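You operate a simulated robot arm through the tools that you are given. There is no shell and no other tool. Be economical: measure what you need, move in short steps, check, and stop when the job is done.

Carry out the task below with a simulated two-armed robot. There is one attempt and no reset: what you move stays moved.

JOB
Push the third drawer from the top of the black cabinet shut. Then put the blue clip on the left half of the low shelf of the blue rack. Then open the right desk drawer, take the white-banded bar from the small table and put it in the inside of the right desk drawer, then shut the drawer. Then take the blue-banded slotted holder and leave it on the left half of the high shelf of the blue rack. The order counts.

The check looks at the end state, three seconds after you hand in, the way a careful person would. Anything else that was tipped, shoved, dropped, spilled or broken makes it a failure.

ROBOT AND FRAMES
Two 7-joint arms with two-finger parallel grippers on one trunk, on a base that drives. Base frame: it is fixed to the floor where the robot stands at the start and does not move with it; the origin is under the middle of the robot, x ahead of it, y to its left, z up. Units: m, rad, N and s.
The left shoulder is at the start at [-0.107, 0.119, 0.65], the right one opposite. With the tool pointing down near the work surface each hand reaches from about 0.16 to 0.58 m from the robot's upright axis, wherever it stands, measured 20 degrees to its own side. Places, roughly: blue clip (2x10x2 cm) [1.6, 6.6, 0.8]; blue-banded slotted holder (7x7x5 cm) [-0.5, 6.1, 0.5]; inside of the right desk drawer [3.7, 3.8, 0.6]; left half of the high shelf of the blue rack [-0.7, 5.9, 1.3]; left half of the low shelf of the blue rack [-0.7, 5.9, 0.5]; right desk drawer [3.6, 3.8, 0.6]; third drawer of the black cabinet [0.5, 0.1, 0.4]; white-banded bar (4x2x2 cm) [2, 5.5, 0.8]. Payload 3.43 kg a hand.
Tool frame (each hand has its own): the origin (TCP) lies between the finger pads and is the grasp point; the fingertips stand 0.03 m ahead of it; z points along the fingers, y is the line along which they close. Largest opening 0.094 m; finger width 0.028, thickness 0.01; the body of the gripper, 0.05 by 0.096 m, starts 0.055 m behind the TCP.
Orientation is that of the tool frame in the base frame, as a unit quaternion [w, x, y, z]. With the fingers straight down and closing along the base's y, the tool's x points along the base's -x, its y along +y and its z along -z.

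CONTROLS
- The arms move only by the tool drive_tool. It takes "left_increments", "right_increments" or both (then of equal length, played together; a hand with none holds still); each is a list of rows, each a list of 6 numbers: the shift along the base's x, y, z in units of 400 mm (1.0 is 400 mm), then the turn, a rotation vector about the base's x, y, z in units of 120 degrees (1.0 is 120 degrees). In form: [[x, y, z, rx, ry, rz], ...]. A call has 1 to 10 rows; each row is the pose to reach, as a shift and turn from the pose commanded when the call began. "left_jaw" and "right_jaw" are, for a hand that has rows, the closure in counts, from 0 (fully open) to 255 (shut), set as the call begins (left out, the last holds). A call with a number of a shift or a turn outside -1 to 1 is refused whole. Rows are played at 5 a second. More than 0.05 m and 0.15 rad between two rows, or a gripper value outside its range, and nothing of the call is played. Where a pose cannot be reached the arm comes as near as it can. A force on the tool above 40 N (or 10 N above the force at the start of the call, whichever is more), or a blocked arm, ends the call early, and 0.2 s more pass. The fingers move at their own pace (about 0.153 m/s each) and stop on an object; they squeeze with about 44 N. The grip force told is the motor's: it shows also when the fingers shut on nothing. Time passes only in rows, and 0.2 s behind the last, so rows that repeat a pose let the fingers close. It gives the time, the measured TCP pose, the force on the tool (base axes), the opening and the grip force at its end, in the units of the frame above (readings bear some noise), with the torque about the TCP (base axes, N m) and any sound that the robot's microphone picked up.
- Cameras (640 x 400 px; columns grow to the right, rows downward): "scene" is now at [0.0401, 0.012, 1.3299]; the picture's right is [0.22, -0.97, 0.00], its down [-0.91, -0.21, -0.37] and it looks along [0.36, 0.08, -0.93] (base axes); focal length 272 px, centre (320, 200). "left" rides on the left gripper at [0.076, -0.014, -0.102] in its tool frame; the picture's right is [0.18, 0.98, 0.00], its down [-0.75, 0.14, -0.64] and it looks along [-0.63, 0.12, 0.77] (tool axes); focal length 243 px, centre (320, 200). "right" rides on the right gripper at [0.076, 0.014, -0.103] in its tool frame; the picture's right is [-0.18, 0.98, 0.00], its down [-0.75, -0.14, -0.64] and it looks along [-0.63, -0.12, 0.77] (tool axes); focal length 243 px, centre (320, 200). There is no depth. A picture from a camera that has moved, and an enlarged one, comes with that camera's place and axes in the base frame and with its lens.
- grab_frame(camera): a new picture of that camera. No time passes.
- raise_lower(by): slides the trunk up (or, below 0, down) by that many m; the arms and the scene camera ride with it, the base frame stays. It gives what a move gives, with no picture.
- base_move(legs): drives the robot by 1 to 6 legs, each [ahead, left, turn to the left] in m, m and rad, along the robot's own axes; the way and the turn of a leg run together, so that a leg with both is an arc; at most 1.5 m and 3.142 rad a leg. The arms and the cameras ride along, it lands a little off, and it stops where it bumps. It gives what a move gives.
- turn_head(pan, tilt): turns the head with the scene camera to pan (to the left, within 2.496 rad either way) and tilt (down, from -0.506 to 1.204), counted from straight ahead of the robot. It gives what a move gives.
- inspect(camera, box): a new picture of the part [left, top, right, bottom] of that camera's present view, enlarged. No time passes.
- sign_off(): hands the job in; it is judged then, once.

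Work in short steps. Places have to be worked out from the pictures, the camera data and where the tool is seen: move nearer, look again, correct. Check each grasp and each placing, and mend what went wrong. You have 165 turns and 118 pictures in all, those below and enlarged ones among them. Open the grippers and draw the arms clear of the work before you hand the job in, unless the task says otherwise; then end with one line.

The tools are called after "Call:" as a command line: name --argument value ..., lists and objects as JSON in quotes. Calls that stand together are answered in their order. drive_tool: Moves the arms, as the interface text tells. Its arguments: {"type":"object","properties":{"left_increments":{"type":"array","items":{"type":"array","items":{"type":"number"}}},"left_jaw":{"type":"number"},"right_increments":{"type":"array","items":{"type":"array","items":{"type":"number"}}},"right_jaw":{"type":"number"}},"required":[]} The other tools are called the same way: raise_lower (by) slides the trunk up or down; base_move (legs) drives the base; turn_head (pan, tilt) turns the head that bears the scene camera; grab_frame (camera) takes a picture; inspect (camera, box) takes an enlarged picture of a part of a camera's view; sign_off () hands the job in.

At the start:

```text
time_s: 0.0
left_eef_pos: [0.3609, 0.2329, 0.6607]
left_orientation: [0.0, 0.0, 1.0, 0.0]
left_wrist_force: [-1.4, 0.0, -0.2]
left_ft_torque: [-0.01, 0.01, -0.04]
left_grip_width: 0.094
left_gripper_force: 0.3
right_eef_pos: [0.289, -0.0672, 0.6384]
right_orientation: [0.0, -0.001, 1.0, 0.0]
right_wrist_force: [-0.2, -0.2, 0.5]
right_ft_torque: [0.0, -0.01, 0.03]
right_grip_width: 0.0936
right_gripper_force: 0.0
trunk travel left (down, up): [-0.075, 0.26]
robot x, y, heading: [0.0004, -0.002, 0.001]
head pan, tilt: [0.225, 1.19]
```

scene: 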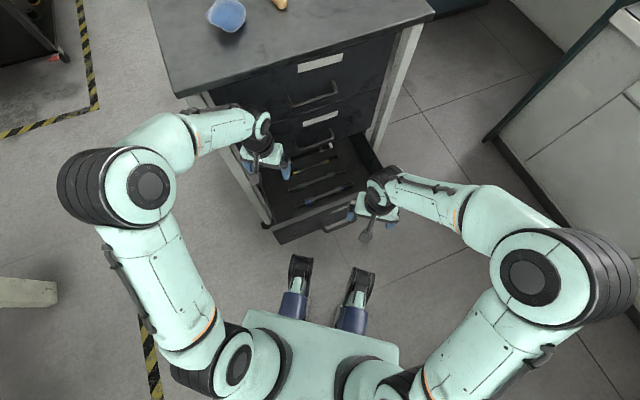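
right: 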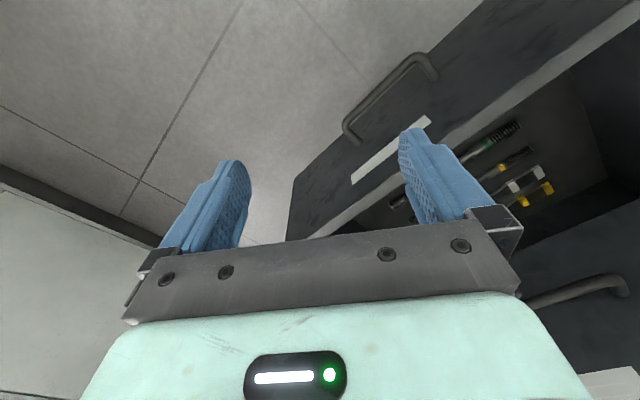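
left: 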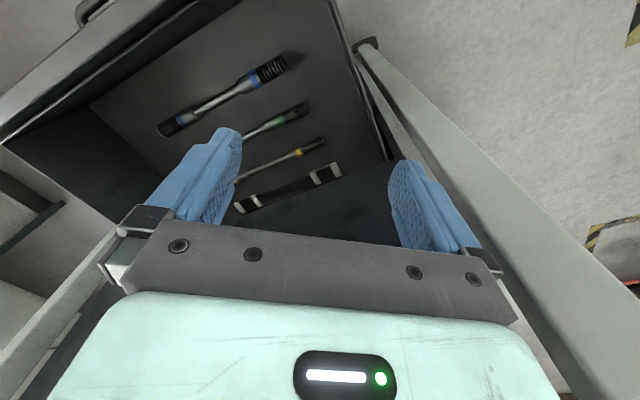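

The third drawer stands open, in front of and slightly left of the robot, with the cabinet turned about 30° left. I look around before moving.

Call:
turn_head --pan 0.3 --tilt 0.7

Call:
grab_frame --camera "scene"

Call:
turn_head --pan 1.7 --tilt 0.25

Call:
grab_frame --camera "scene"

Call:
turn_head --pan 2.49 --tilt 0.5

Call:
grab_frame --camera "scene"

```text
time_s: 0.9
left_eef_pos: [0.3607, 0.2339, 0.6614]
left_orientation: [0.0, 0.0, 1.0, -0.001]
left_wrist_force: [-0.3, 0.0, -0.4]
left_ft_torque: [0.0, 0.0, -0.02]
left_grip_width: 0.0942
left_gripper_force: 0.1
right_eef_pos: [0.2899, -0.0674, 0.6396]
right_orientation: [0.0, 0.001, 1.0, 0.0]
right_wrist_force: [0.5, 0.4, -0.6]
right_ft_torque: [0.01, 0.01, 0.0]
right_grip_width: 0.0941
right_gripper_force: 0.1
trunk travel left (down, up): [-0.075, 0.26]
robot x, y, heading: [0.0032, -0.0003, 0.001]
head pan, tilt: [0.3, 0.7]
```

```text
114 pictures are left
camera scene: at [0.0661, 0.0245, 1.3653], right [0.3, -0.96, 0.0], down [-0.62, -0.19, -0.76], along [0.73, 0.23, -0.64], focal length 272 px, centre (320, 200)
```

scene: 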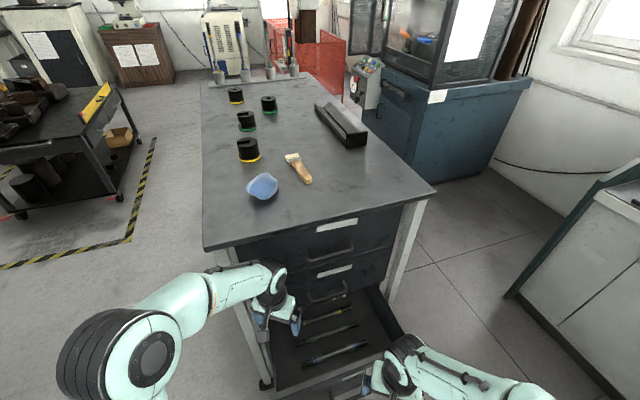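

```text
time_s: 2.5
left_eef_pos: [0.361, 0.2332, 0.6618]
left_orientation: [0.001, 0.001, 1.0, 0.0]
left_wrist_force: [-0.2, -0.1, 0.5]
left_ft_torque: [-0.01, 0.0, 0.03]
left_grip_width: 0.094
left_gripper_force: 0.1
right_eef_pos: [0.2902, -0.0684, 0.6386]
right_orientation: [0.0, 0.0, 1.0, 0.0]
right_wrist_force: [0.2, 1.4, 0.1]
right_ft_torque: [0.01, 0.02, 0.01]
right_grip_width: 0.0938
right_gripper_force: 0.1
trunk travel left (down, up): [-0.075, 0.26]
robot x, y, heading: [0.0003, 0.0019, 0.002]
head pan, tilt: [1.7, 0.25]
```

```text
113 pictures are left
camera scene: at [-0.027, 0.092, 1.4062], right [0.99, 0.13, 0.0], down [0.03, -0.25, -0.97], along [-0.12, 0.96, -0.25], focal length 272 px, centre (320, 200)
```

scene: 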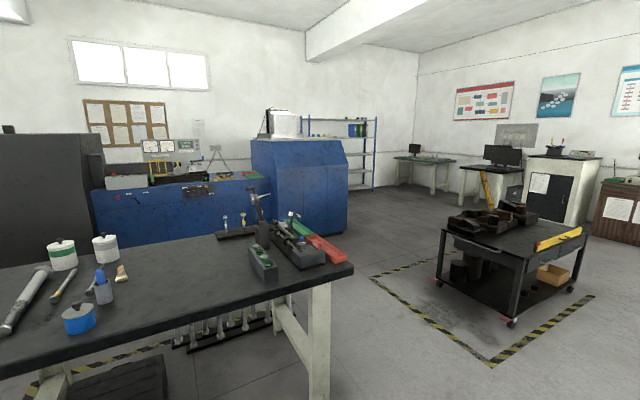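

```text
time_s: 3.6
left_eef_pos: [0.3612, 0.2329, 0.6609]
left_orientation: [0.0, 0.0, 1.0, 0.0]
left_wrist_force: [0.7, 0.8, 0.2]
left_ft_torque: [-0.01, 0.0, 0.0]
left_grip_width: 0.0939
left_gripper_force: 0.0
right_eef_pos: [0.2891, -0.0685, 0.6386]
right_orientation: [0.0, 0.001, 1.0, 0.001]
right_wrist_force: [-0.9, 0.6, 0.3]
right_ft_torque: [0.01, -0.03, 0.0]
right_grip_width: 0.094
right_gripper_force: 0.2
trunk travel left (down, up): [-0.075, 0.26]
robot x, y, heading: [-0.0012, 0.0019, -0.002]
head pan, tilt: [2.491, 0.499]
```

```text
112 pictures are left
camera scene: at [-0.0874, 0.0546, 1.3831], right [0.61, 0.8, 0.0], down [0.38, -0.29, -0.88], along [-0.7, 0.53, -0.48], focal length 272 px, centre (320, 200)
```

scene: 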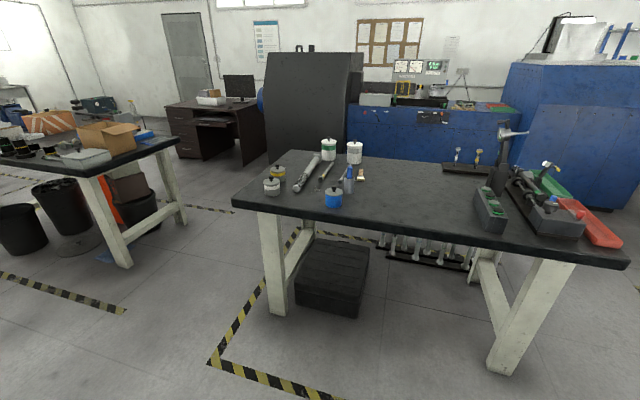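

The wall of benches is mapped; the rack and small tables lie about 6 m to the left. I back off from the cabinet and turn to face its drawer squarely.

Call:
base_move --legs '[[-0.3, -0.15, 0], [0, 0, 0.5]]'

Call:
turn_head --pan 0.0 --tilt 0.85

Call:
grab_frame --camera "scene"

```text
time_s: 4.7
left_eef_pos: [0.3058, 0.2043, 0.6623]
left_orientation: [0.001, 0.0, 1.0, -0.001]
left_wrist_force: [0.6, 0.9, -0.1]
left_ft_torque: [-0.01, 0.02, 0.01]
left_grip_width: 0.0939
left_gripper_force: 0.2
right_eef_pos: [0.2331, -0.0955, 0.6394]
right_orientation: [0.0, 0.0, 1.0, 0.0]
right_wrist_force: [-0.2, -0.6, -0.6]
right_ft_torque: [-0.02, 0.03, 0.06]
right_grip_width: 0.0939
right_gripper_force: 0.0
trunk travel left (down, up): [-0.075, 0.26]
robot x, y, heading: [-0.0532, -0.028, 0.006]
head pan, tilt: [2.491, 0.499]
stopped in leg 1: the robot was blocked; the commanded pose is now the measured one
```

```text
time_s: 7.0
left_eef_pos: [0.3048, 0.2053, 0.6621]
left_orientation: [0.0, 0.0, 1.0, 0.0]
left_wrist_force: [-0.4, 0.3, 0.6]
left_ft_torque: [-0.01, -0.02, 0.0]
left_grip_width: 0.094
left_gripper_force: 0.0
right_eef_pos: [0.2336, -0.0959, 0.6382]
right_orientation: [-0.001, 0.0, 1.0, -0.001]
right_wrist_force: [-0.1, -0.1, 0.2]
right_ft_torque: [0.01, 0.0, -0.04]
right_grip_width: 0.0941
right_gripper_force: 0.1
trunk travel left (down, up): [-0.075, 0.26]
robot x, y, heading: [-0.0583, -0.0269, -0.003]
head pan, tilt: [0.0, 0.85]
```

```text
111 pictures are left
camera scene: at [0.0072, -0.0285, 1.3531], right [0.0, -1.0, 0.0], down [-0.75, 0.0, -0.66], along [0.66, 0.0, -0.75], focal length 272 px, centre (320, 200)
```

scene: 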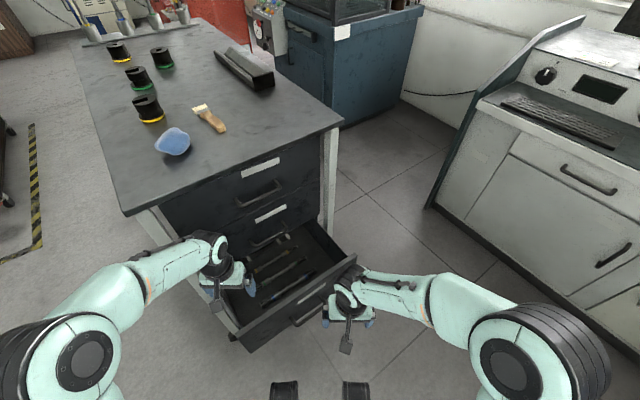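

Something behind blocks the base; I look at the rear on both sides.

Call:
turn_head --pan -2.3 --tilt 0.9

Call:
grab_frame --camera "scene"

Call:
turn_head --pan 2.49 --tilt 1.0

Call:
grab_frame --camera "scene"

```text
time_s: 9.1
left_eef_pos: [0.3055, 0.2049, 0.6605]
left_orientation: [0.0, 0.0, 1.0, 0.0]
left_wrist_force: [0.8, 0.6, 0.0]
left_ft_torque: [0.0, 0.01, 0.03]
left_grip_width: 0.0939
left_gripper_force: 0.1
right_eef_pos: [0.2342, -0.0949, 0.6385]
right_orientation: [-0.001, 0.0, 1.0, 0.0]
right_wrist_force: [-0.2, -0.1, 0.7]
right_ft_torque: [0.0, 0.01, -0.04]
right_grip_width: 0.0941
right_gripper_force: 0.1
trunk travel left (down, up): [-0.075, 0.26]
robot x, y, heading: [-0.0547, -0.0245, 0.002]
head pan, tilt: [-2.3, 0.901]
```

```text
110 pictures are left
camera scene: at [-0.1214, -0.0847, 1.3492], right [-0.75, 0.67, 0.0], down [0.52, 0.58, -0.62], along [-0.41, -0.46, -0.78], focal length 272 px, centre (320, 200)
```

scene: 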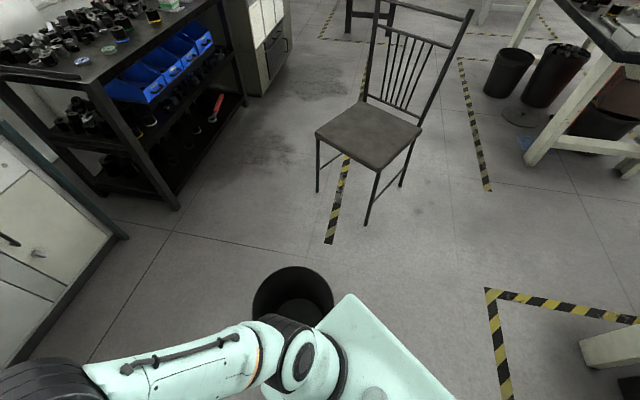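

```text
time_s: 12.9
left_eef_pos: [0.3052, 0.2048, 0.6612]
left_orientation: [0.0, 0.0, 1.0, 0.0]
left_wrist_force: [0.7, -0.4, -0.4]
left_ft_torque: [0.0, -0.03, -0.01]
left_grip_width: 0.0938
left_gripper_force: 0.1
right_eef_pos: [0.2336, -0.0954, 0.6385]
right_orientation: [0.001, 0.001, 1.0, 0.0]
right_wrist_force: [-0.1, 0.9, -0.7]
right_ft_torque: [0.0, 0.0, 0.01]
right_grip_width: 0.094
right_gripper_force: 0.1
trunk travel left (down, up): [-0.075, 0.26]
robot x, y, heading: [-0.0559, -0.0247, 0.001]
head pan, tilt: [2.491, 1.0]
```

```text
109 pictures are left
camera scene: at [-0.1264, 0.0138, 1.342], right [0.61, 0.79, 0.0], down [0.67, -0.51, -0.54], along [-0.43, 0.33, -0.84], focal length 272 px, centre (320, 200)
```

scene: 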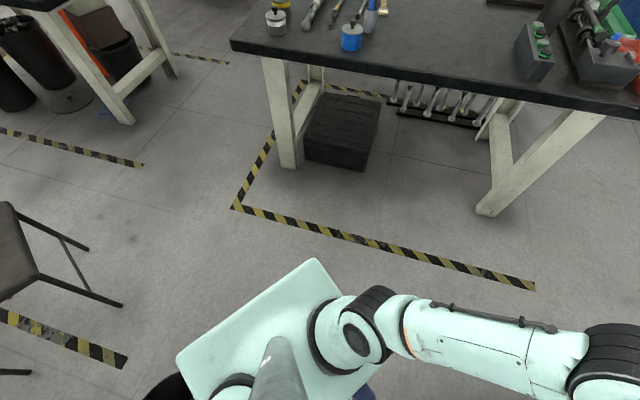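

A bin sits right behind the robot (rear right), so I avoid backing up. The right hand is already in front of the drawer face; I close it and lower it to drawer height to push with the fingers.

Call:
drive_tool --right_increments '[[0, 0, -0.1, 0, 0, 0], [0, 0, -0.2, 0, 0, 0], [0, 0, -0.3, 0, 0, 0], [0, 0, -0.4, 0, 0, 0], [0, 0, -0.5, 0, 0, 0]]' --right_jaw 255

Call:
turn_head --pan 0.0 --tilt 1.0

Call:
grab_frame --camera "scene"

Call:
grab_frame --camera "right"

```text
time_s: 14.1
left_eef_pos: [0.3058, 0.2053, 0.6611]
left_orientation: [0.0, 0.0, 1.0, 0.0]
left_wrist_force: [0.6, -0.2, 0.3]
left_ft_torque: [0.01, 0.0, 0.0]
left_grip_width: 0.094
left_gripper_force: 0.0
right_eef_pos: [0.2356, -0.0972, 0.4386]
right_orientation: [0.0, 0.0, 1.0, 0.0]
right_wrist_force: [0.2, -0.8, -0.8]
right_ft_torque: [0.02, 0.02, -0.01]
right_grip_width: 0.0
right_gripper_force: 33.1
trunk travel left (down, up): [-0.075, 0.26]
robot x, y, heading: [-0.0548, -0.0296, 0.004]
head pan, tilt: [2.491, 1.0]
```

```text
time_s: 16.4
left_eef_pos: [0.3049, 0.2048, 0.6615]
left_orientation: [0.0, 0.0, 1.0, 0.0]
left_wrist_force: [-0.2, 0.1, -0.6]
left_ft_torque: [0.03, -0.01, 0.0]
left_grip_width: 0.0939
left_gripper_force: 0.1
right_eef_pos: [0.2346, -0.0961, 0.4392]
right_orientation: [0.0, 0.0, 1.0, 0.0]
right_wrist_force: [0.2, -0.2, 0.6]
right_ft_torque: [-0.03, 0.05, -0.02]
right_grip_width: 0.0
right_gripper_force: 32.7
trunk travel left (down, up): [-0.075, 0.26]
robot x, y, heading: [-0.0557, -0.0281, -0.001]
head pan, tilt: [0.0, 1.0]
```

```text
108 pictures are left
camera scene: at [-0.0014, -0.0285, 1.342], right [0.0, -1.0, 0.0], down [-0.84, 0.0, -0.54], along [0.54, 0.0, -0.84], focal length 272 px, centre (320, 200)
```

scene: 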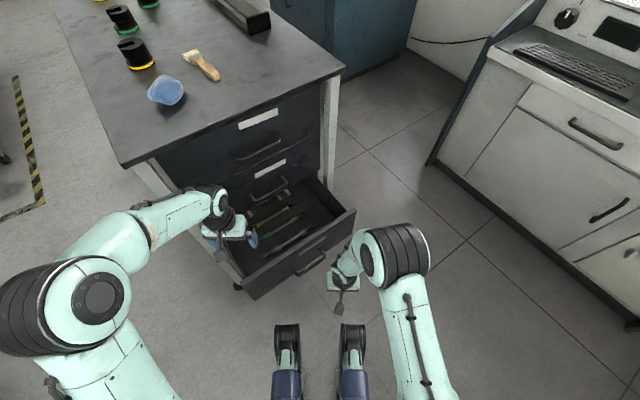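

```text
107 pictures are left
camera right: at [0.1588, -0.0832, 0.5415], right [0.18, 0.98, 0.0], down [0.75, -0.14, 0.64], along [0.63, -0.12, -0.77], focal length 243 px, centre (320, 200)
```

right: 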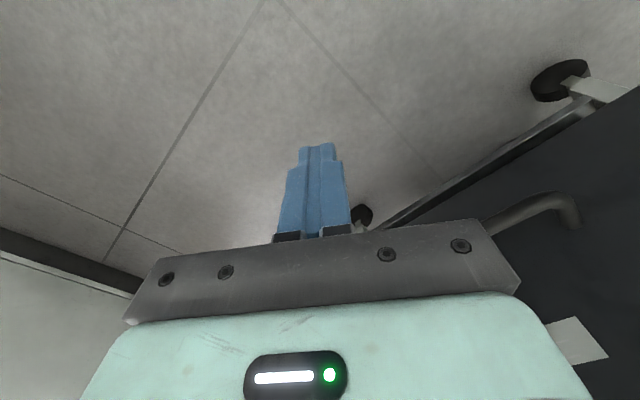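

Triangulating the handle gives about (0.29, 0.05, 0.43), with the drawer face about 33° turned. I shift the closed right hand to the right of the handle and tilt the fingers forward toward the face.

Call:
drive_tool --right_increments '[[0.02, -0.03, -0.005, 0.03, -0.048, 0], [0.04, -0.06, -0.01, 0.06, -0.096, 0], [0.06, -0.09, -0.015, 0.09, -0.144, 0], [0.08, -0.12, -0.02, 0.12, -0.192, 0], [0.1, -0.15, -0.03, 0.15, -0.24, 0], [0.12, -0.18, -0.035, 0.18, -0.288, 0], [0.14, -0.22, -0.04, 0.21, -0.33, 0], [0.16, -0.25, -0.05, 0.23, -0.355, 0]]'

Call:
grab_frame --camera "scene"

Call:
grab_frame --camera "right"

```text
time_s: 18.1
left_eef_pos: [0.3053, 0.2051, 0.6612]
left_orientation: [0.0, 0.001, 1.0, -0.001]
left_wrist_force: [-0.1, 0.1, -0.6]
left_ft_torque: [-0.01, 0.04, -0.01]
left_grip_width: 0.094
left_gripper_force: 0.0
right_eef_pos: [0.2967, -0.1957, 0.4205]
right_orientation: [0.363, 0.0, 0.902, 0.234]
right_wrist_force: [0.2, -0.6, 0.1]
right_ft_torque: [0.0, 0.01, -0.03]
right_grip_width: 0.0003
right_gripper_force: 33.3
trunk travel left (down, up): [-0.075, 0.26]
robot x, y, heading: [-0.0562, -0.0251, -0.001]
head pan, tilt: [0.0, 1.0]
```

```text
106 pictures are left
camera scene: at [-0.0014, -0.0287, 1.342], right [0.0, -1.0, 0.0], down [-0.84, 0.0, -0.54], along [0.54, 0.0, -0.84], focal length 272 px, centre (320, 200)
```

scene: 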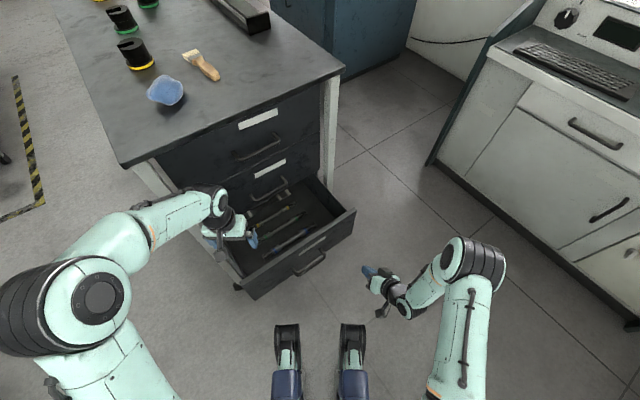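

```text
105 pictures are left
camera right: at [0.1711, -0.2144, 0.4404], right [-0.03, 0.84, 0.53], down [0.16, -0.52, 0.84], along [0.99, 0.11, -0.12], focal length 243 px, centre (320, 200)
```

right: 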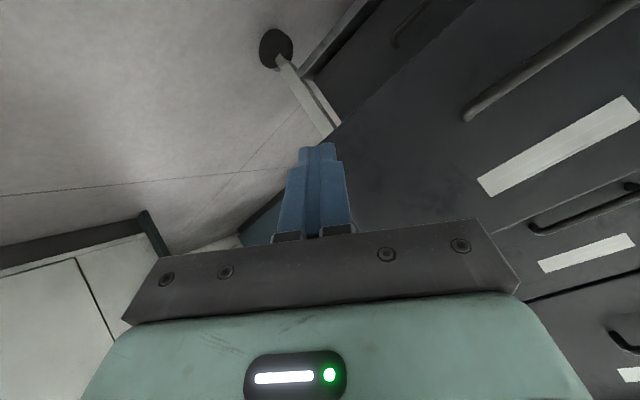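

The tip is about 0.13 m in front of the face. I push along the drawer's axis with the arm.

Call:
drive_tool --right_increments '[[0.08, 0.052, 0, 0, 0, 0], [0.16, 0.104, 0, 0, 0, 0], [0.24, 0.156, 0, 0, 0, 0], [0.3, 0.195, 0, 0, 0, 0], [0.36, 0.234, 0, 0, 0, 0], [0.42, 0.273, 0, 0, 0, 0], [0.48, 0.312, 0, 0, 0, 0], [0.54, 0.351, 0, 0, 0, 0]]'

Call:
grab_frame --camera "scene"

```text
time_s: 19.9
left_eef_pos: [0.305, 0.2052, 0.661]
left_orientation: [0.0, 0.0, 1.0, 0.0]
left_wrist_force: [-0.8, -0.1, -0.2]
left_ft_torque: [0.0, -0.02, -0.01]
left_grip_width: 0.0941
left_gripper_force: 0.1
right_eef_pos: [0.5142, -0.0541, 0.4195]
right_orientation: [0.36, 0.0, 0.903, 0.233]
right_wrist_force: [-0.1, -0.3, -0.4]
right_ft_torque: [-0.02, 0.01, 0.02]
right_grip_width: 0.0001
right_gripper_force: 32.8
trunk travel left (down, up): [-0.075, 0.26]
robot x, y, heading: [-0.0549, -0.0287, -0.002]
head pan, tilt: [0.0, 1.0]
```

```text
104 pictures are left
camera scene: at [-0.001, -0.0284, 1.3419], right [0.0, -1.0, 0.0], down [-0.84, 0.0, -0.54], along [0.54, 0.0, -0.84], focal length 272 px, centre (320, 200)
```

scene: 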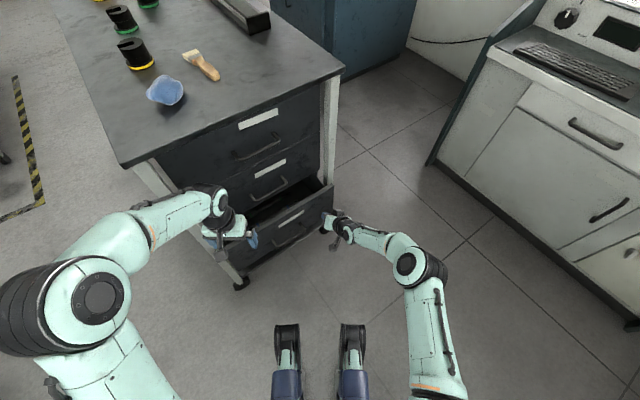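

The drawer has slid most of the way in. I keep pushing.

Call:
drive_tool --right_increments '[[0.06, 0.039, 0, 0, 0, 0], [0.12, 0.078, 0, 0, 0, 0], [0.18, 0.117, 0, 0, 0, 0], [0.24, 0.156, 0, 0, 0, 0], [0.3, 0.195, 0, 0, 0, 0]]'

Call:
grab_frame --camera "scene"

```text
time_s: 21.1
left_eef_pos: [0.3055, 0.2056, 0.6614]
left_orientation: [0.001, 0.0, 1.0, 0.0]
left_wrist_force: [-0.6, -0.4, -0.1]
left_ft_torque: [0.0, 0.01, -0.05]
left_grip_width: 0.0939
left_gripper_force: 0.0
right_eef_pos: [0.5742, -0.0143, 0.4378]
right_orientation: [0.359, 0.0, 0.903, 0.234]
right_wrist_force: [-1.0, 0.0, 0.2]
right_ft_torque: [0.02, -0.02, -0.02]
right_grip_width: 0.0001
right_gripper_force: 32.9
right hand out of reach, approached as far as the arm can: row 3, 4, 5
trunk travel left (down, up): [-0.075, 0.26]
robot x, y, heading: [-0.0534, -0.0291, 0.002]
head pan, tilt: [0.0, 1.0]
```

```text
103 pictures are left
camera scene: at [-0.0015, -0.0286, 1.342], right [0.0, -1.0, 0.0], down [-0.84, 0.0, -0.54], along [0.54, 0.0, -0.84], focal length 272 px, centre (320, 200)
```

scene: 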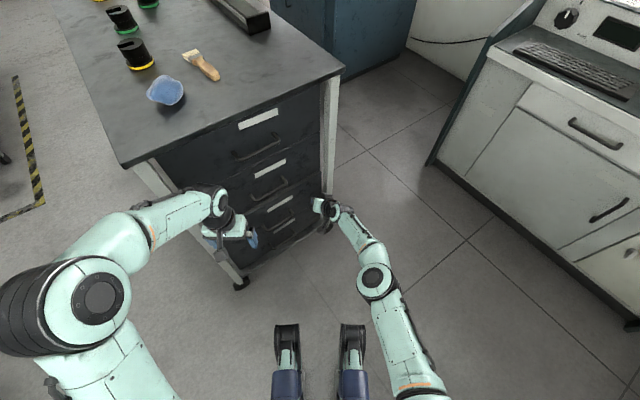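

It looks nearly shut; the arm is at its limit, so I nudge the base along the push direction to seat it.

Call:
base_move --legs '[[0.05, 0.033, 0]]'

Call:
inspect --camera "scene" --box '[140, 80, 400, 300]'

```text
time_s: 22.0
left_eef_pos: [0.3271, 0.218, 0.6622]
left_orientation: [0.002, 0.001, 1.0, 0.0]
left_wrist_force: [0.0, -0.2, 0.2]
left_ft_torque: [-0.02, 0.02, 0.03]
left_grip_width: 0.0941
left_gripper_force: 0.1
right_eef_pos: [0.5939, -0.0015, 0.4395]
right_orientation: [0.351, -0.004, 0.907, 0.234]
right_wrist_force: [-32.4, -9.6, 21.6]
right_ft_torque: [0.32, -0.35, 0.31]
right_grip_width: 0.0
right_gripper_force: 32.7
trunk travel left (down, up): [-0.075, 0.26]
robot x, y, heading: [-0.0361, -0.0143, -0.004]
head pan, tilt: [0.0, 1.0]
stopped in leg 1: the force on the tool passed its limit at 240 N (the readings are from after the stop); the commanded pose is now the measured one
```

```text
1.82 times, centred on (270, 190) of scene
camera zoom: at [0.0177, -0.0144, 1.342], right [0.0, -1.0, 0.0], down [-0.84, 0.0, -0.54], along [0.54, 0.0, -0.84], focal length 495 px, centre (411, 218)
```

zoom: 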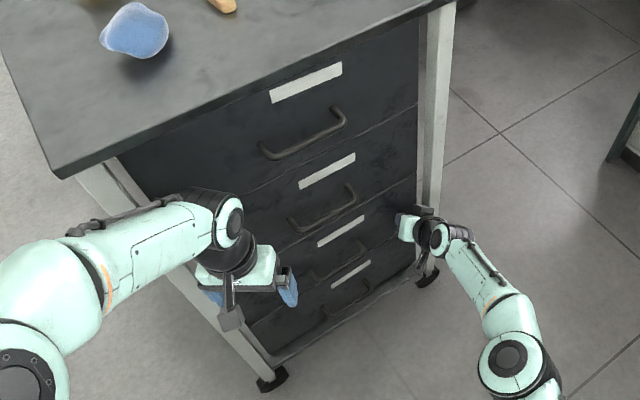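

The drawer hit its stop and looks flush. I retract the right hand along the axis and bring it upright again.

Call:
drive_tool --right_increments '[[-0.08, -0.052, 0, 0, 0, 0], [-0.16, -0.104, 0, 0, 0, 0], [-0.24, -0.156, 0.05, -0.03, 0.048, 0], [-0.32, -0.2, 0.1, -0.06, 0.096, 0], [-0.4, -0.24, 0.15, -0.09, 0.144, 0], [-0.48, -0.28, 0.2, -0.12, 0.192, 0], [-0.54, -0.3, 0.28, -0.15, 0.24, 0], [-0.6, -0.32, 0.36, -0.18, 0.288, 0], [-0.66, -0.34, 0.44, -0.21, 0.33, 0], [-0.7, -0.36, 0.52, -0.23, 0.355, 0]]' --right_jaw 0

Call:
turn_head --pan 0.3 --tilt 0.9

Call:
grab_frame --camera "scene"

```text
time_s: 24.2
left_eef_pos: [0.3292, 0.2193, 0.6617]
left_orientation: [0.0, 0.001, 1.0, 0.0]
left_wrist_force: [0.3, -1.3, 0.0]
left_ft_torque: [0.01, -0.02, 0.02]
left_grip_width: 0.0938
left_gripper_force: 0.2
right_eef_pos: [0.3147, -0.1474, 0.6425]
right_orientation: [-0.011, 0.001, 1.0, 0.0]
right_wrist_force: [0.4, 0.5, 0.3]
right_ft_torque: [-0.02, 0.03, 0.06]
right_grip_width: 0.0938
right_gripper_force: 0.0
trunk travel left (down, up): [-0.075, 0.26]
robot x, y, heading: [-0.0304, -0.0133, -0.005]
head pan, tilt: [0.0, 1.0]
```

```text
time_s: 25.0
left_eef_pos: [0.3292, 0.2206, 0.6604]
left_orientation: [0.0, 0.001, 1.0, 0.0]
left_wrist_force: [0.7, 0.2, 0.1]
left_ft_torque: [-0.05, 0.03, 0.02]
left_grip_width: 0.0942
left_gripper_force: 0.0
right_eef_pos: [0.3169, -0.1457, 0.6423]
right_orientation: [-0.012, 0.0, 1.0, 0.001]
right_wrist_force: [0.5, 0.4, -0.9]
right_ft_torque: [0.01, -0.02, 0.01]
right_grip_width: 0.0939
right_gripper_force: 0.0
trunk travel left (down, up): [-0.075, 0.26]
robot x, y, heading: [-0.0325, -0.0105, -0.006]
head pan, tilt: [0.3, 0.901]
```

```text
101 pictures are left
camera scene: at [0.0248, 0.0089, 1.3492], right [0.29, -0.96, 0.0], down [-0.75, -0.23, -0.62], along [0.59, 0.18, -0.78], focal length 272 px, centre (320, 200)
```

scene: 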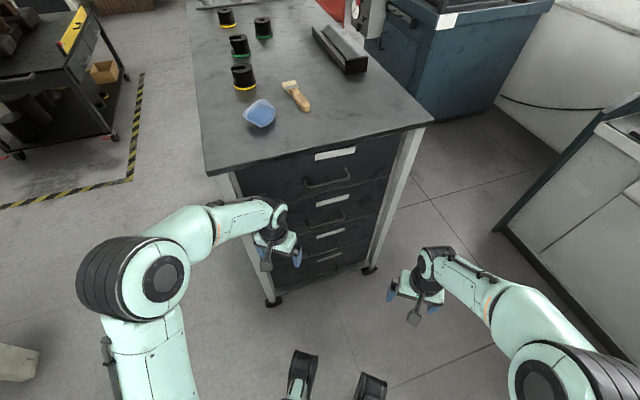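

The drawer is shut. Next I head for the clip: slide slightly away from the bin, turn left 90°, and look.

Call:
base_move --legs '[[0, 0.08, 0], [0, 0, 1.5]]'

Call:
turn_head --pan 0.0 --tilt 0.4

Call:
grab_frame --camera "scene"

```text
time_s: 26.4
left_eef_pos: [0.3265, 0.2859, 0.6609]
left_orientation: [-0.002, 0.008, 1.0, -0.007]
left_wrist_force: [-6.8, -3.1, 3.5]
left_ft_torque: [0.43, -0.76, 0.22]
left_grip_width: 0.0938
left_gripper_force: 0.0
right_eef_pos: [0.3153, -0.0705, 0.6427]
right_orientation: [-0.011, 0.0, 1.0, 0.0]
right_wrist_force: [-0.4, -0.2, 0.3]
right_ft_torque: [0.0, 0.0, -0.01]
right_grip_width: 0.094
right_gripper_force: 0.0
trunk travel left (down, up): [-0.075, 0.26]
robot x, y, heading: [-0.0344, 0.0637, -0.006]
head pan, tilt: [0.3, 0.901]
stopped in leg 1: the robot was blocked; the commanded pose is now the measured one
```

```text
time_s: 27.4
left_eef_pos: [0.3268, 0.2861, 0.6614]
left_orientation: [-0.002, 0.009, 1.0, -0.005]
left_wrist_force: [-9.0, -3.8, 4.6]
left_ft_torque: [0.66, -1.1, 0.3]
left_grip_width: 0.0939
left_gripper_force: 0.1
right_eef_pos: [0.3153, -0.0705, 0.6434]
right_orientation: [-0.01, 0.001, 1.0, 0.001]
right_wrist_force: [-0.1, -0.9, 1.0]
right_ft_torque: [0.02, 0.0, -0.03]
right_grip_width: 0.0939
right_gripper_force: 0.1
trunk travel left (down, up): [-0.075, 0.26]
robot x, y, heading: [-0.0306, 0.0611, -0.003]
head pan, tilt: [0.0, 0.4]
```

```text
100 pictures are left
camera scene: at [0.0439, 0.0621, 1.3922], right [0.0, -1.0, 0.0], down [-0.39, 0.0, -0.92], along [0.92, 0.0, -0.39], focal length 272 px, centre (320, 200)
```

scene: 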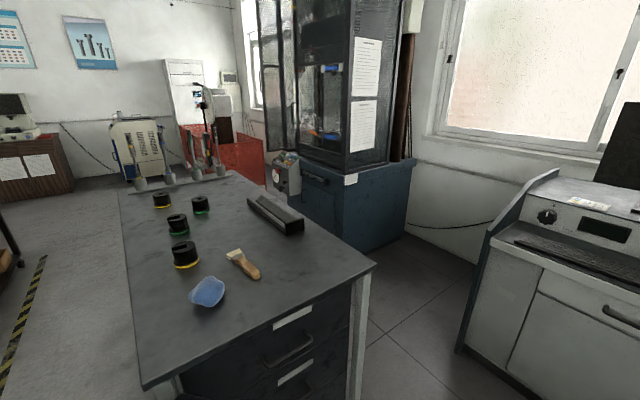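

The left gripper touched the cabinet lightly; I draw the left hand back toward the body away from it.

Call:
drive_tool --left_increments '[[-0.08, -0.05, 0, 0, 0, 0], [-0.16, -0.09, 0, 0, 0, 0], [-0.24, -0.1, 0, 0, 0, 0], [-0.32, -0.1, 0.05, 0, 0, 0]]' --right_increments '[[-0.08, 0, 0, 0, 0, 0], [-0.15, -0.05, 0, 0, 0, 0], [-0.22, -0.1, 0, 0, 0, 0], [-0.26, -0.15, 0.05, 0, 0, 0]]'

Call:
turn_head --pan 0.2 --tilt 1.1

Call:
grab_frame --camera "scene"

```text
time_s: 28.4
left_eef_pos: [0.2007, 0.2463, 0.6779]
left_orientation: [-0.004, 0.008, 1.0, -0.005]
left_wrist_force: [0.5, -1.1, 0.1]
left_ft_torque: [0.02, -0.02, -0.01]
left_grip_width: 0.094
left_gripper_force: 0.1
right_eef_pos: [0.2118, -0.1311, 0.661]
right_orientation: [-0.011, 0.001, 1.0, -0.001]
right_wrist_force: [-0.7, 1.0, 0.3]
right_ft_torque: [0.0, -0.02, 0.02]
right_grip_width: 0.0936
right_gripper_force: 0.1
trunk travel left (down, up): [-0.075, 0.26]
robot x, y, heading: [-0.034, 0.0656, -0.005]
head pan, tilt: [0.0, 0.4]
```

```text
time_s: 29.4
left_eef_pos: [0.1998, 0.2463, 0.6769]
left_orientation: [-0.003, 0.008, 1.0, -0.005]
left_wrist_force: [-0.5, -0.2, 1.2]
left_ft_torque: [-0.03, 0.01, 0.0]
left_grip_width: 0.094
left_gripper_force: 0.0
right_eef_pos: [0.2139, -0.13, 0.6608]
right_orientation: [-0.012, -0.001, 1.0, 0.0]
right_wrist_force: [0.1, 0.6, -0.4]
right_ft_torque: [-0.01, 0.0, 0.0]
right_grip_width: 0.0941
right_gripper_force: 0.0
trunk travel left (down, up): [-0.075, 0.26]
robot x, y, heading: [-0.0343, 0.0609, -0.006]
head pan, tilt: [0.201, 1.1]
```

```text
99 pictures are left
camera scene: at [0.0145, 0.0754, 1.3354], right [0.2, -0.98, 0.0], down [-0.87, -0.17, -0.45], along [0.45, 0.09, -0.89], focal length 272 px, centre (320, 200)
```

scene: 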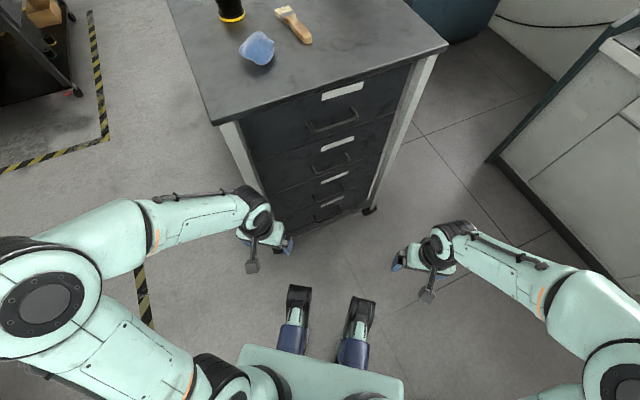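

Clear now. I back off diagonally away from both cabinet and bin, then turn left.

Call:
base_move --legs '[[-0.12, 0.12, 0], [0, 0, 1.45]]'

Call:
turn_head --pan 0.0 --tilt 0.5

Call:
grab_frame --camera "scene"

```text
time_s: 34.6
left_eef_pos: [-0.2978, 0.4397, 0.6764]
left_orientation: [0.001, -0.645, 0.764, -0.006]
left_wrist_force: [0.8, 0.0, 0.3]
left_ft_torque: [0.03, 0.02, 0.02]
left_grip_width: 0.094
left_gripper_force: 0.1
right_eef_pos: [0.0765, 0.3972, 0.661]
right_orientation: [-0.009, -0.651, 0.759, -0.007]
right_wrist_force: [-0.3, -0.6, 0.6]
right_ft_torque: [0.0, 0.0, 0.0]
right_grip_width: 0.094
right_gripper_force: 0.1
trunk travel left (down, up): [-0.075, 0.26]
robot x, y, heading: [-0.1494, 0.1875, 1.419]
head pan, tilt: [0.201, 1.1]
```

```text
time_s: 35.6
left_eef_pos: [-0.2974, 0.4395, 0.6779]
left_orientation: [0.002, -0.646, 0.764, -0.006]
left_wrist_force: [0.1, -0.3, 1.0]
left_ft_torque: [0.0, 0.0, 0.02]
left_grip_width: 0.0939
left_gripper_force: 0.0
right_eef_pos: [0.0773, 0.3956, 0.6606]
right_orientation: [-0.008, -0.652, 0.758, -0.007]
right_wrist_force: [0.8, 0.1, 0.1]
right_ft_torque: [-0.01, -0.03, 0.0]
right_grip_width: 0.0939
right_gripper_force: 0.1
trunk travel left (down, up): [-0.075, 0.26]
robot x, y, heading: [-0.1571, 0.1832, 1.421]
head pan, tilt: [0.0, 0.499]
```

```text
98 pictures are left
camera scene: at [-0.1402, 0.2576, 1.383], right [0.99, -0.15, 0.0], down [-0.07, -0.47, -0.88], along [0.13, 0.87, -0.48], focal length 272 px, centre (320, 200)
```

scene: 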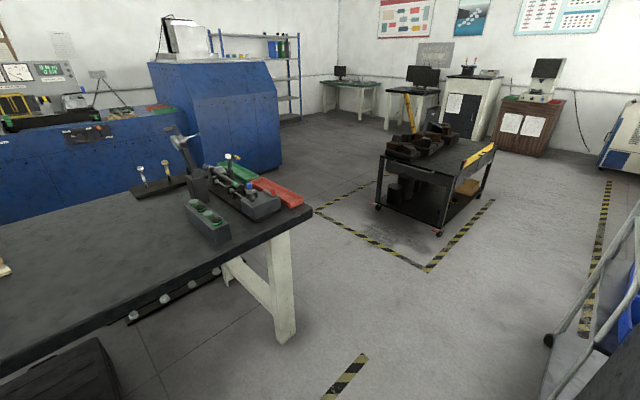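

The gap between the bench corner and the cabinet is narrow for the elbows, so I raise the trunk to carry the arms above both tops.

Call:
raise_lower --by 0.26

Call:
turn_head --pan 0.0 --tilt 1.2

Call:
grab_frame --camera "scene"

```text
time_s: 38.3
left_eef_pos: [-0.2978, 0.4394, 0.9371]
left_orientation: [0.002, -0.645, 0.764, -0.006]
left_wrist_force: [0.3, 0.4, 0.7]
left_ft_torque: [0.04, -0.04, 0.01]
left_grip_width: 0.0943
left_gripper_force: 0.0
right_eef_pos: [0.0758, 0.3964, 0.9209]
right_orientation: [-0.008, -0.652, 0.758, -0.007]
right_wrist_force: [-0.2, -0.1, 0.4]
right_ft_torque: [0.03, 0.0, -0.01]
right_grip_width: 0.094
right_gripper_force: 0.1
trunk travel left (down, up): [-0.335, 0.0]
robot x, y, heading: [-0.1495, 0.1832, 1.416]
head pan, tilt: [0.0, 0.499]
```

```text
time_s: 39.4
left_eef_pos: [-0.2978, 0.44, 0.937]
left_orientation: [0.001, -0.645, 0.764, -0.006]
left_wrist_force: [0.7, 0.4, 0.5]
left_ft_torque: [-0.01, -0.01, -0.01]
left_grip_width: 0.0938
left_gripper_force: 0.0
right_eef_pos: [0.077, 0.3967, 0.9206]
right_orientation: [-0.008, -0.652, 0.758, -0.007]
right_wrist_force: [0.4, 0.3, 0.0]
right_ft_torque: [0.02, 0.01, -0.01]
right_grip_width: 0.0941
right_gripper_force: 0.0
trunk travel left (down, up): [-0.335, 0.0]
robot x, y, heading: [-0.1527, 0.1809, 1.419]
head pan, tilt: [0.0, 1.201]
```

```text
97 pictures are left
camera scene: at [-0.1502, 0.193, 1.5987], right [0.99, -0.15, 0.0], down [-0.14, -0.92, -0.36], along [0.06, 0.36, -0.93], focal length 272 px, centre (320, 200)
```

scene: 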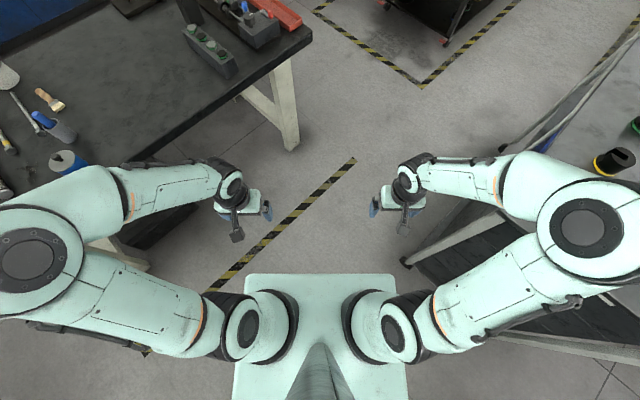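

The bench front and cabinet side run parallel, a corridor about 0.9 m wide; arms are above both. I drive through the middle in two legs.

Call:
base_move --legs '[[0.526, -0.042, 0], [0.399, -0.449, 0]]'

Call:
turn_head --pan 0.0 --tilt 0.6

Call:
grab_frame --camera "scene"

```text
time_s: 46.5
left_eef_pos: [0.3301, 1.2585, 0.9376]
left_orientation: [0.001, -0.646, 0.764, -0.007]
left_wrist_force: [-0.1, 0.3, 0.5]
left_ft_torque: [0.0, -0.01, 0.02]
left_grip_width: 0.094
left_gripper_force: 0.1
right_eef_pos: [0.7039, 1.2158, 0.9211]
right_orientation: [-0.008, -0.653, 0.758, -0.007]
right_wrist_force: [0.4, -1.2, -0.4]
right_ft_torque: [-0.03, 0.0, 0.02]
right_grip_width: 0.0936
right_gripper_force: 0.1
trunk travel left (down, up): [-0.335, 0.0]
robot x, y, heading: [0.4731, 1.0055, 1.415]
head pan, tilt: [0.0, 1.201]
```

```text
time_s: 47.5
left_eef_pos: [0.3285, 1.2587, 0.9373]
left_orientation: [0.001, -0.645, 0.764, -0.006]
left_wrist_force: [0.2, -0.7, 0.1]
left_ft_torque: [0.02, 0.02, -0.02]
left_grip_width: 0.094
left_gripper_force: 0.1
right_eef_pos: [0.7036, 1.2157, 0.921]
right_orientation: [-0.008, -0.652, 0.758, -0.007]
right_wrist_force: [-0.6, -0.1, -0.3]
right_ft_torque: [-0.01, -0.02, 0.01]
right_grip_width: 0.0938
right_gripper_force: 0.2
trunk travel left (down, up): [-0.335, 0.0]
robot x, y, heading: [0.4722, 1.0009, 1.413]
head pan, tilt: [0.0, 0.6]
```

```text
96 pictures are left
camera scene: at [0.4817, 1.044, 1.6432], right [0.99, -0.15, 0.0], down [-0.09, -0.56, -0.82], along [0.13, 0.81, -0.57], focal length 272 px, centre (320, 200)
```

scene: 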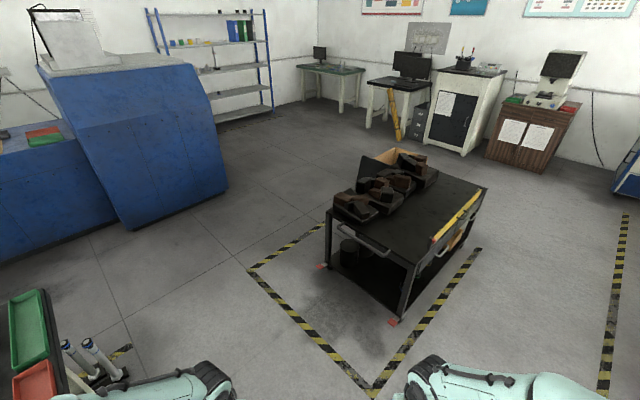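

From here the room layout is clear: everything is rotated ~33°. I go around the cart's left end, then turn to face along the room's axis.

Call:
base_move --legs '[[0.883, 0.242, 0], [0.673, 0.674, 0], [0, 0, -0.84], [1.3, 0.1, 0]]'

Call:
turn_head --pan 0.5 --tilt 0.5

Call:
grab_frame --camera "scene"

```text
time_s: 66.7
left_eef_pos: [0.9584, 3.7743, 0.9371]
left_orientation: [0.0, -0.282, 0.959, -0.006]
left_wrist_force: [1.1, 0.2, 0.2]
left_ft_torque: [0.02, -0.02, 0.03]
left_grip_width: 0.0941
left_gripper_force: 0.1
right_eef_pos: [1.1782, 3.4684, 0.9209]
right_orientation: [-0.011, -0.291, 0.957, -0.003]
right_wrist_force: [0.4, -0.4, -0.4]
right_ft_torque: [-0.07, 0.0, -0.02]
right_grip_width: 0.0941
right_gripper_force: 0.2
trunk travel left (down, up): [-0.335, 0.0]
robot x, y, heading: [0.8671, 3.4975, 0.587]
head pan, tilt: [0.0, 0.6]
```

```text
time_s: 67.7
left_eef_pos: [0.9586, 3.7739, 0.938]
left_orientation: [-0.001, -0.282, 0.959, -0.006]
left_wrist_force: [0.3, -0.4, -0.2]
left_ft_torque: [0.0, -0.02, 0.03]
left_grip_width: 0.0938
left_gripper_force: 0.1
right_eef_pos: [1.178, 3.4687, 0.9219]
right_orientation: [-0.011, -0.291, 0.957, -0.004]
right_wrist_force: [-0.2, 0.4, -0.1]
right_ft_torque: [-0.01, -0.02, 0.0]
right_grip_width: 0.0942
right_gripper_force: 0.0
trunk travel left (down, up): [-0.335, 0.0]
robot x, y, heading: [0.8681, 3.4932, 0.59]
head pan, tilt: [0.499, 0.499]
```

```text
95 pictures are left
camera scene: at [0.8713, 3.548, 1.6523], right [0.88, -0.47, 0.0], down [-0.22, -0.42, -0.88], along [0.41, 0.78, -0.48], focal length 272 px, centre (320, 200)
```

scene: 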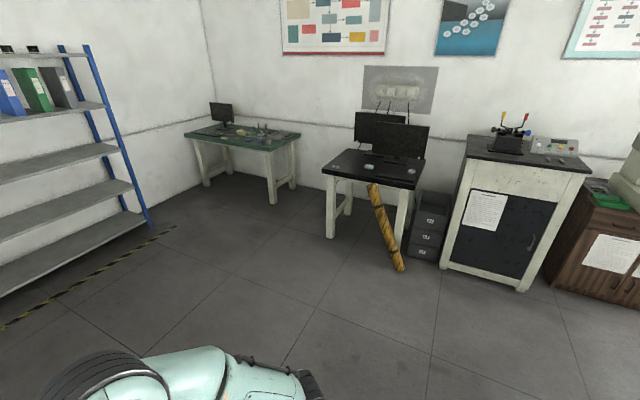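

The green desk holds the clip near its right front. I zoom in on both tables.

Call:
inspect --camera "scene" --box '[175, 90, 315, 178]'

Call:
inspect --camera "scene" --box '[310, 100, 450, 188]'

Call:
inspect --camera "scene" --box '[0, 30, 180, 300]'

```text
4.55 times, centred on (245, 134) of scene
camera zoom: at [0.8713, 3.548, 1.6523], right [0.88, -0.47, 0.0], down [-0.22, -0.42, -0.88], along [0.41, 0.78, -0.48], focal length 1237 px, centre (661, 500)
```

zoom: 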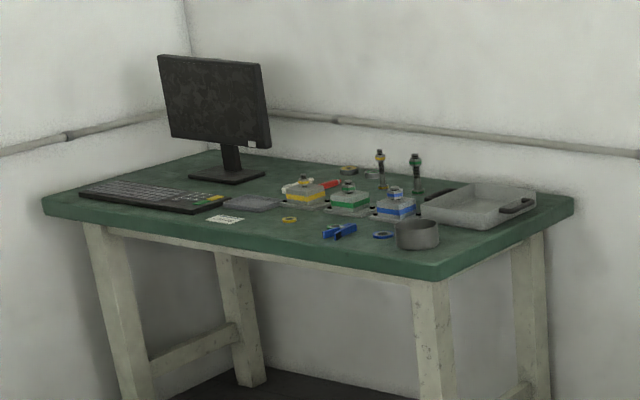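

```text
4.55 times, centred on (380, 144) of scene
camera zoom: at [0.8713, 3.548, 1.6523], right [0.88, -0.47, 0.0], down [-0.22, -0.42, -0.88], along [0.41, 0.78, -0.48], focal length 1237 px, centre (47, 454)
```

zoom: 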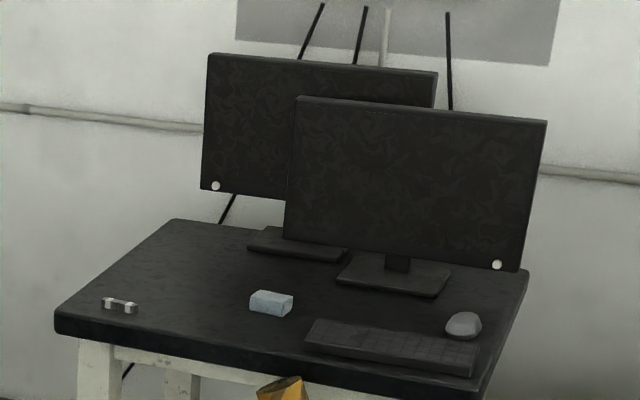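

```text
1.48 times, centred on (90, 165) of scene
camera zoom: at [0.8713, 3.548, 1.6523], right [0.88, -0.47, 0.0], down [-0.22, -0.42, -0.88], along [0.41, 0.78, -0.48], focal length 403 px, centre (661, 252)
```

zoom: 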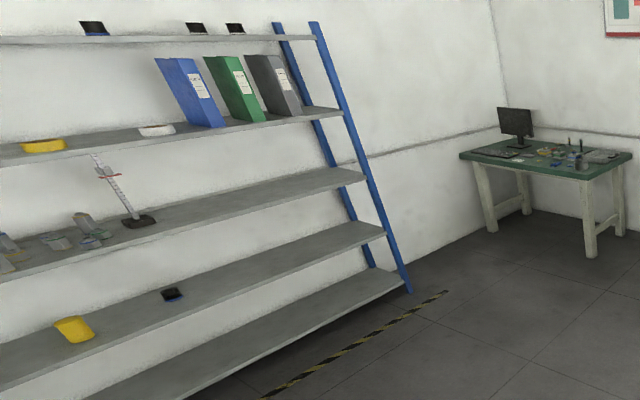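

Clip at roughly (1.58, 6.59), its long axis nearly along the approach direction; bar at about (2.0, 5.4). I drive to the green desk.

Call:
base_move --legs '[[0.85, 1.45, 0], [0.85, 0.55, 0]]'

Call:
turn_head --pan 0.1 --tilt 0.9

Call:
grab_frame --camera "scene"

```text
refused: leg 1 is longer than a leg can be; nothing moved
```

```text
time_s: 68.5
left_eef_pos: [0.9587, 3.7747, 0.9378]
left_orientation: [-0.001, -0.283, 0.959, -0.006]
left_wrist_force: [0.2, -0.3, -1.0]
left_ft_torque: [0.02, -0.01, 0.02]
left_grip_width: 0.0941
left_gripper_force: 0.0
right_eef_pos: [1.1778, 3.4685, 0.9213]
right_orientation: [-0.011, -0.291, 0.957, -0.004]
right_wrist_force: [0.0, -0.1, -0.4]
right_ft_torque: [-0.03, 0.0, -0.01]
right_grip_width: 0.0942
right_gripper_force: 0.1
trunk travel left (down, up): [-0.335, 0.0]
robot x, y, heading: [0.8715, 3.4956, 0.588]
head pan, tilt: [0.099, 0.901]
```

```text
91 pictures are left
camera scene: at [0.8871, 3.5155, 1.6185], right [0.63, -0.77, 0.0], down [-0.61, -0.5, -0.62], along [0.48, 0.39, -0.78], focal length 272 px, centre (320, 200)
```

scene: 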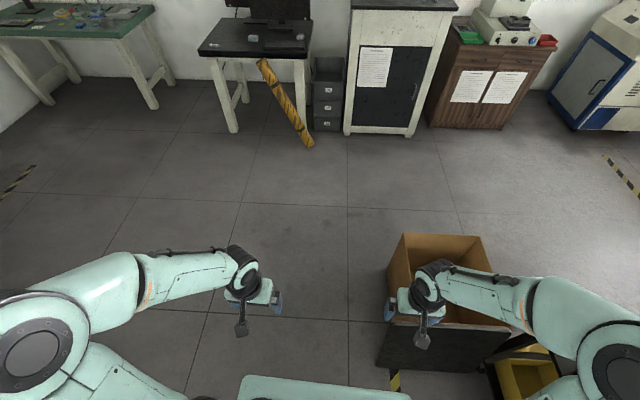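

The leg was too long; I split it, going left first since the cart's box is by the right hand.

Call:
base_move --legs '[[0.2, 1.0, 0], [0.7, 0.5, 0], [0.8, 0.5, 0]]'

Call:
grab_frame --camera "scene"

```text
time_s: 86.6
left_eef_pos: [1.2533, 6.3718, 0.9371]
left_orientation: [-0.001, -0.276, 0.961, -0.005]
left_wrist_force: [-0.1, 0.0, -0.2]
left_ft_torque: [-0.03, -0.01, 0.0]
left_grip_width: 0.0939
left_gripper_force: 0.0
right_eef_pos: [1.471, 6.0621, 0.921]
right_orientation: [-0.01, -0.285, 0.959, -0.003]
right_wrist_force: [-0.3, 0.5, 0.1]
right_ft_torque: [-0.02, 0.01, 0.0]
right_grip_width: 0.094
right_gripper_force: 0.0
trunk travel left (down, up): [-0.335, 0.0]
robot x, y, heading: [1.1614, 6.0915, 0.574]
head pan, tilt: [0.099, 0.901]
```

```text
90 pictures are left
camera scene: at [1.1797, 6.1129, 1.6184], right [0.62, -0.78, 0.0], down [-0.61, -0.49, -0.62], along [0.49, 0.39, -0.78], focal length 272 px, centre (320, 200)
```

scene: 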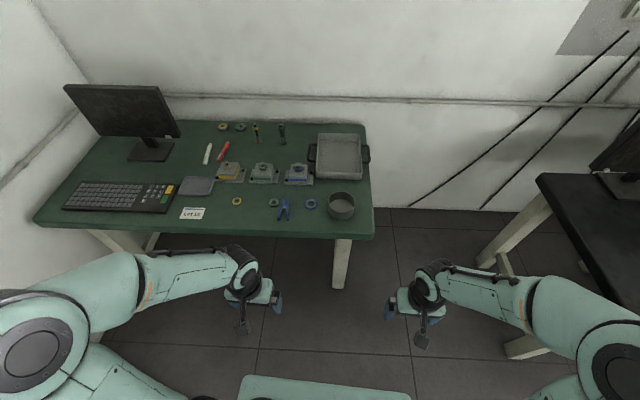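

The clip is at about (1.587, 6.615). I zoom to see its shape and angle.

Call:
inspect --camera "scene" --box '[210, 170, 370, 270]'

```text
4.00 times, centred on (290, 220) of scene
camera zoom: at [1.1797, 6.1129, 1.6184], right [0.62, -0.78, 0.0], down [-0.61, -0.49, -0.62], along [0.49, 0.39, -0.78], focal length 1089 px, centre (440, 120)
```

zoom: 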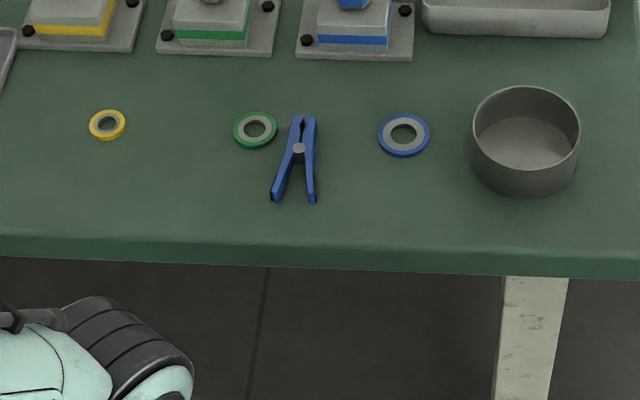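

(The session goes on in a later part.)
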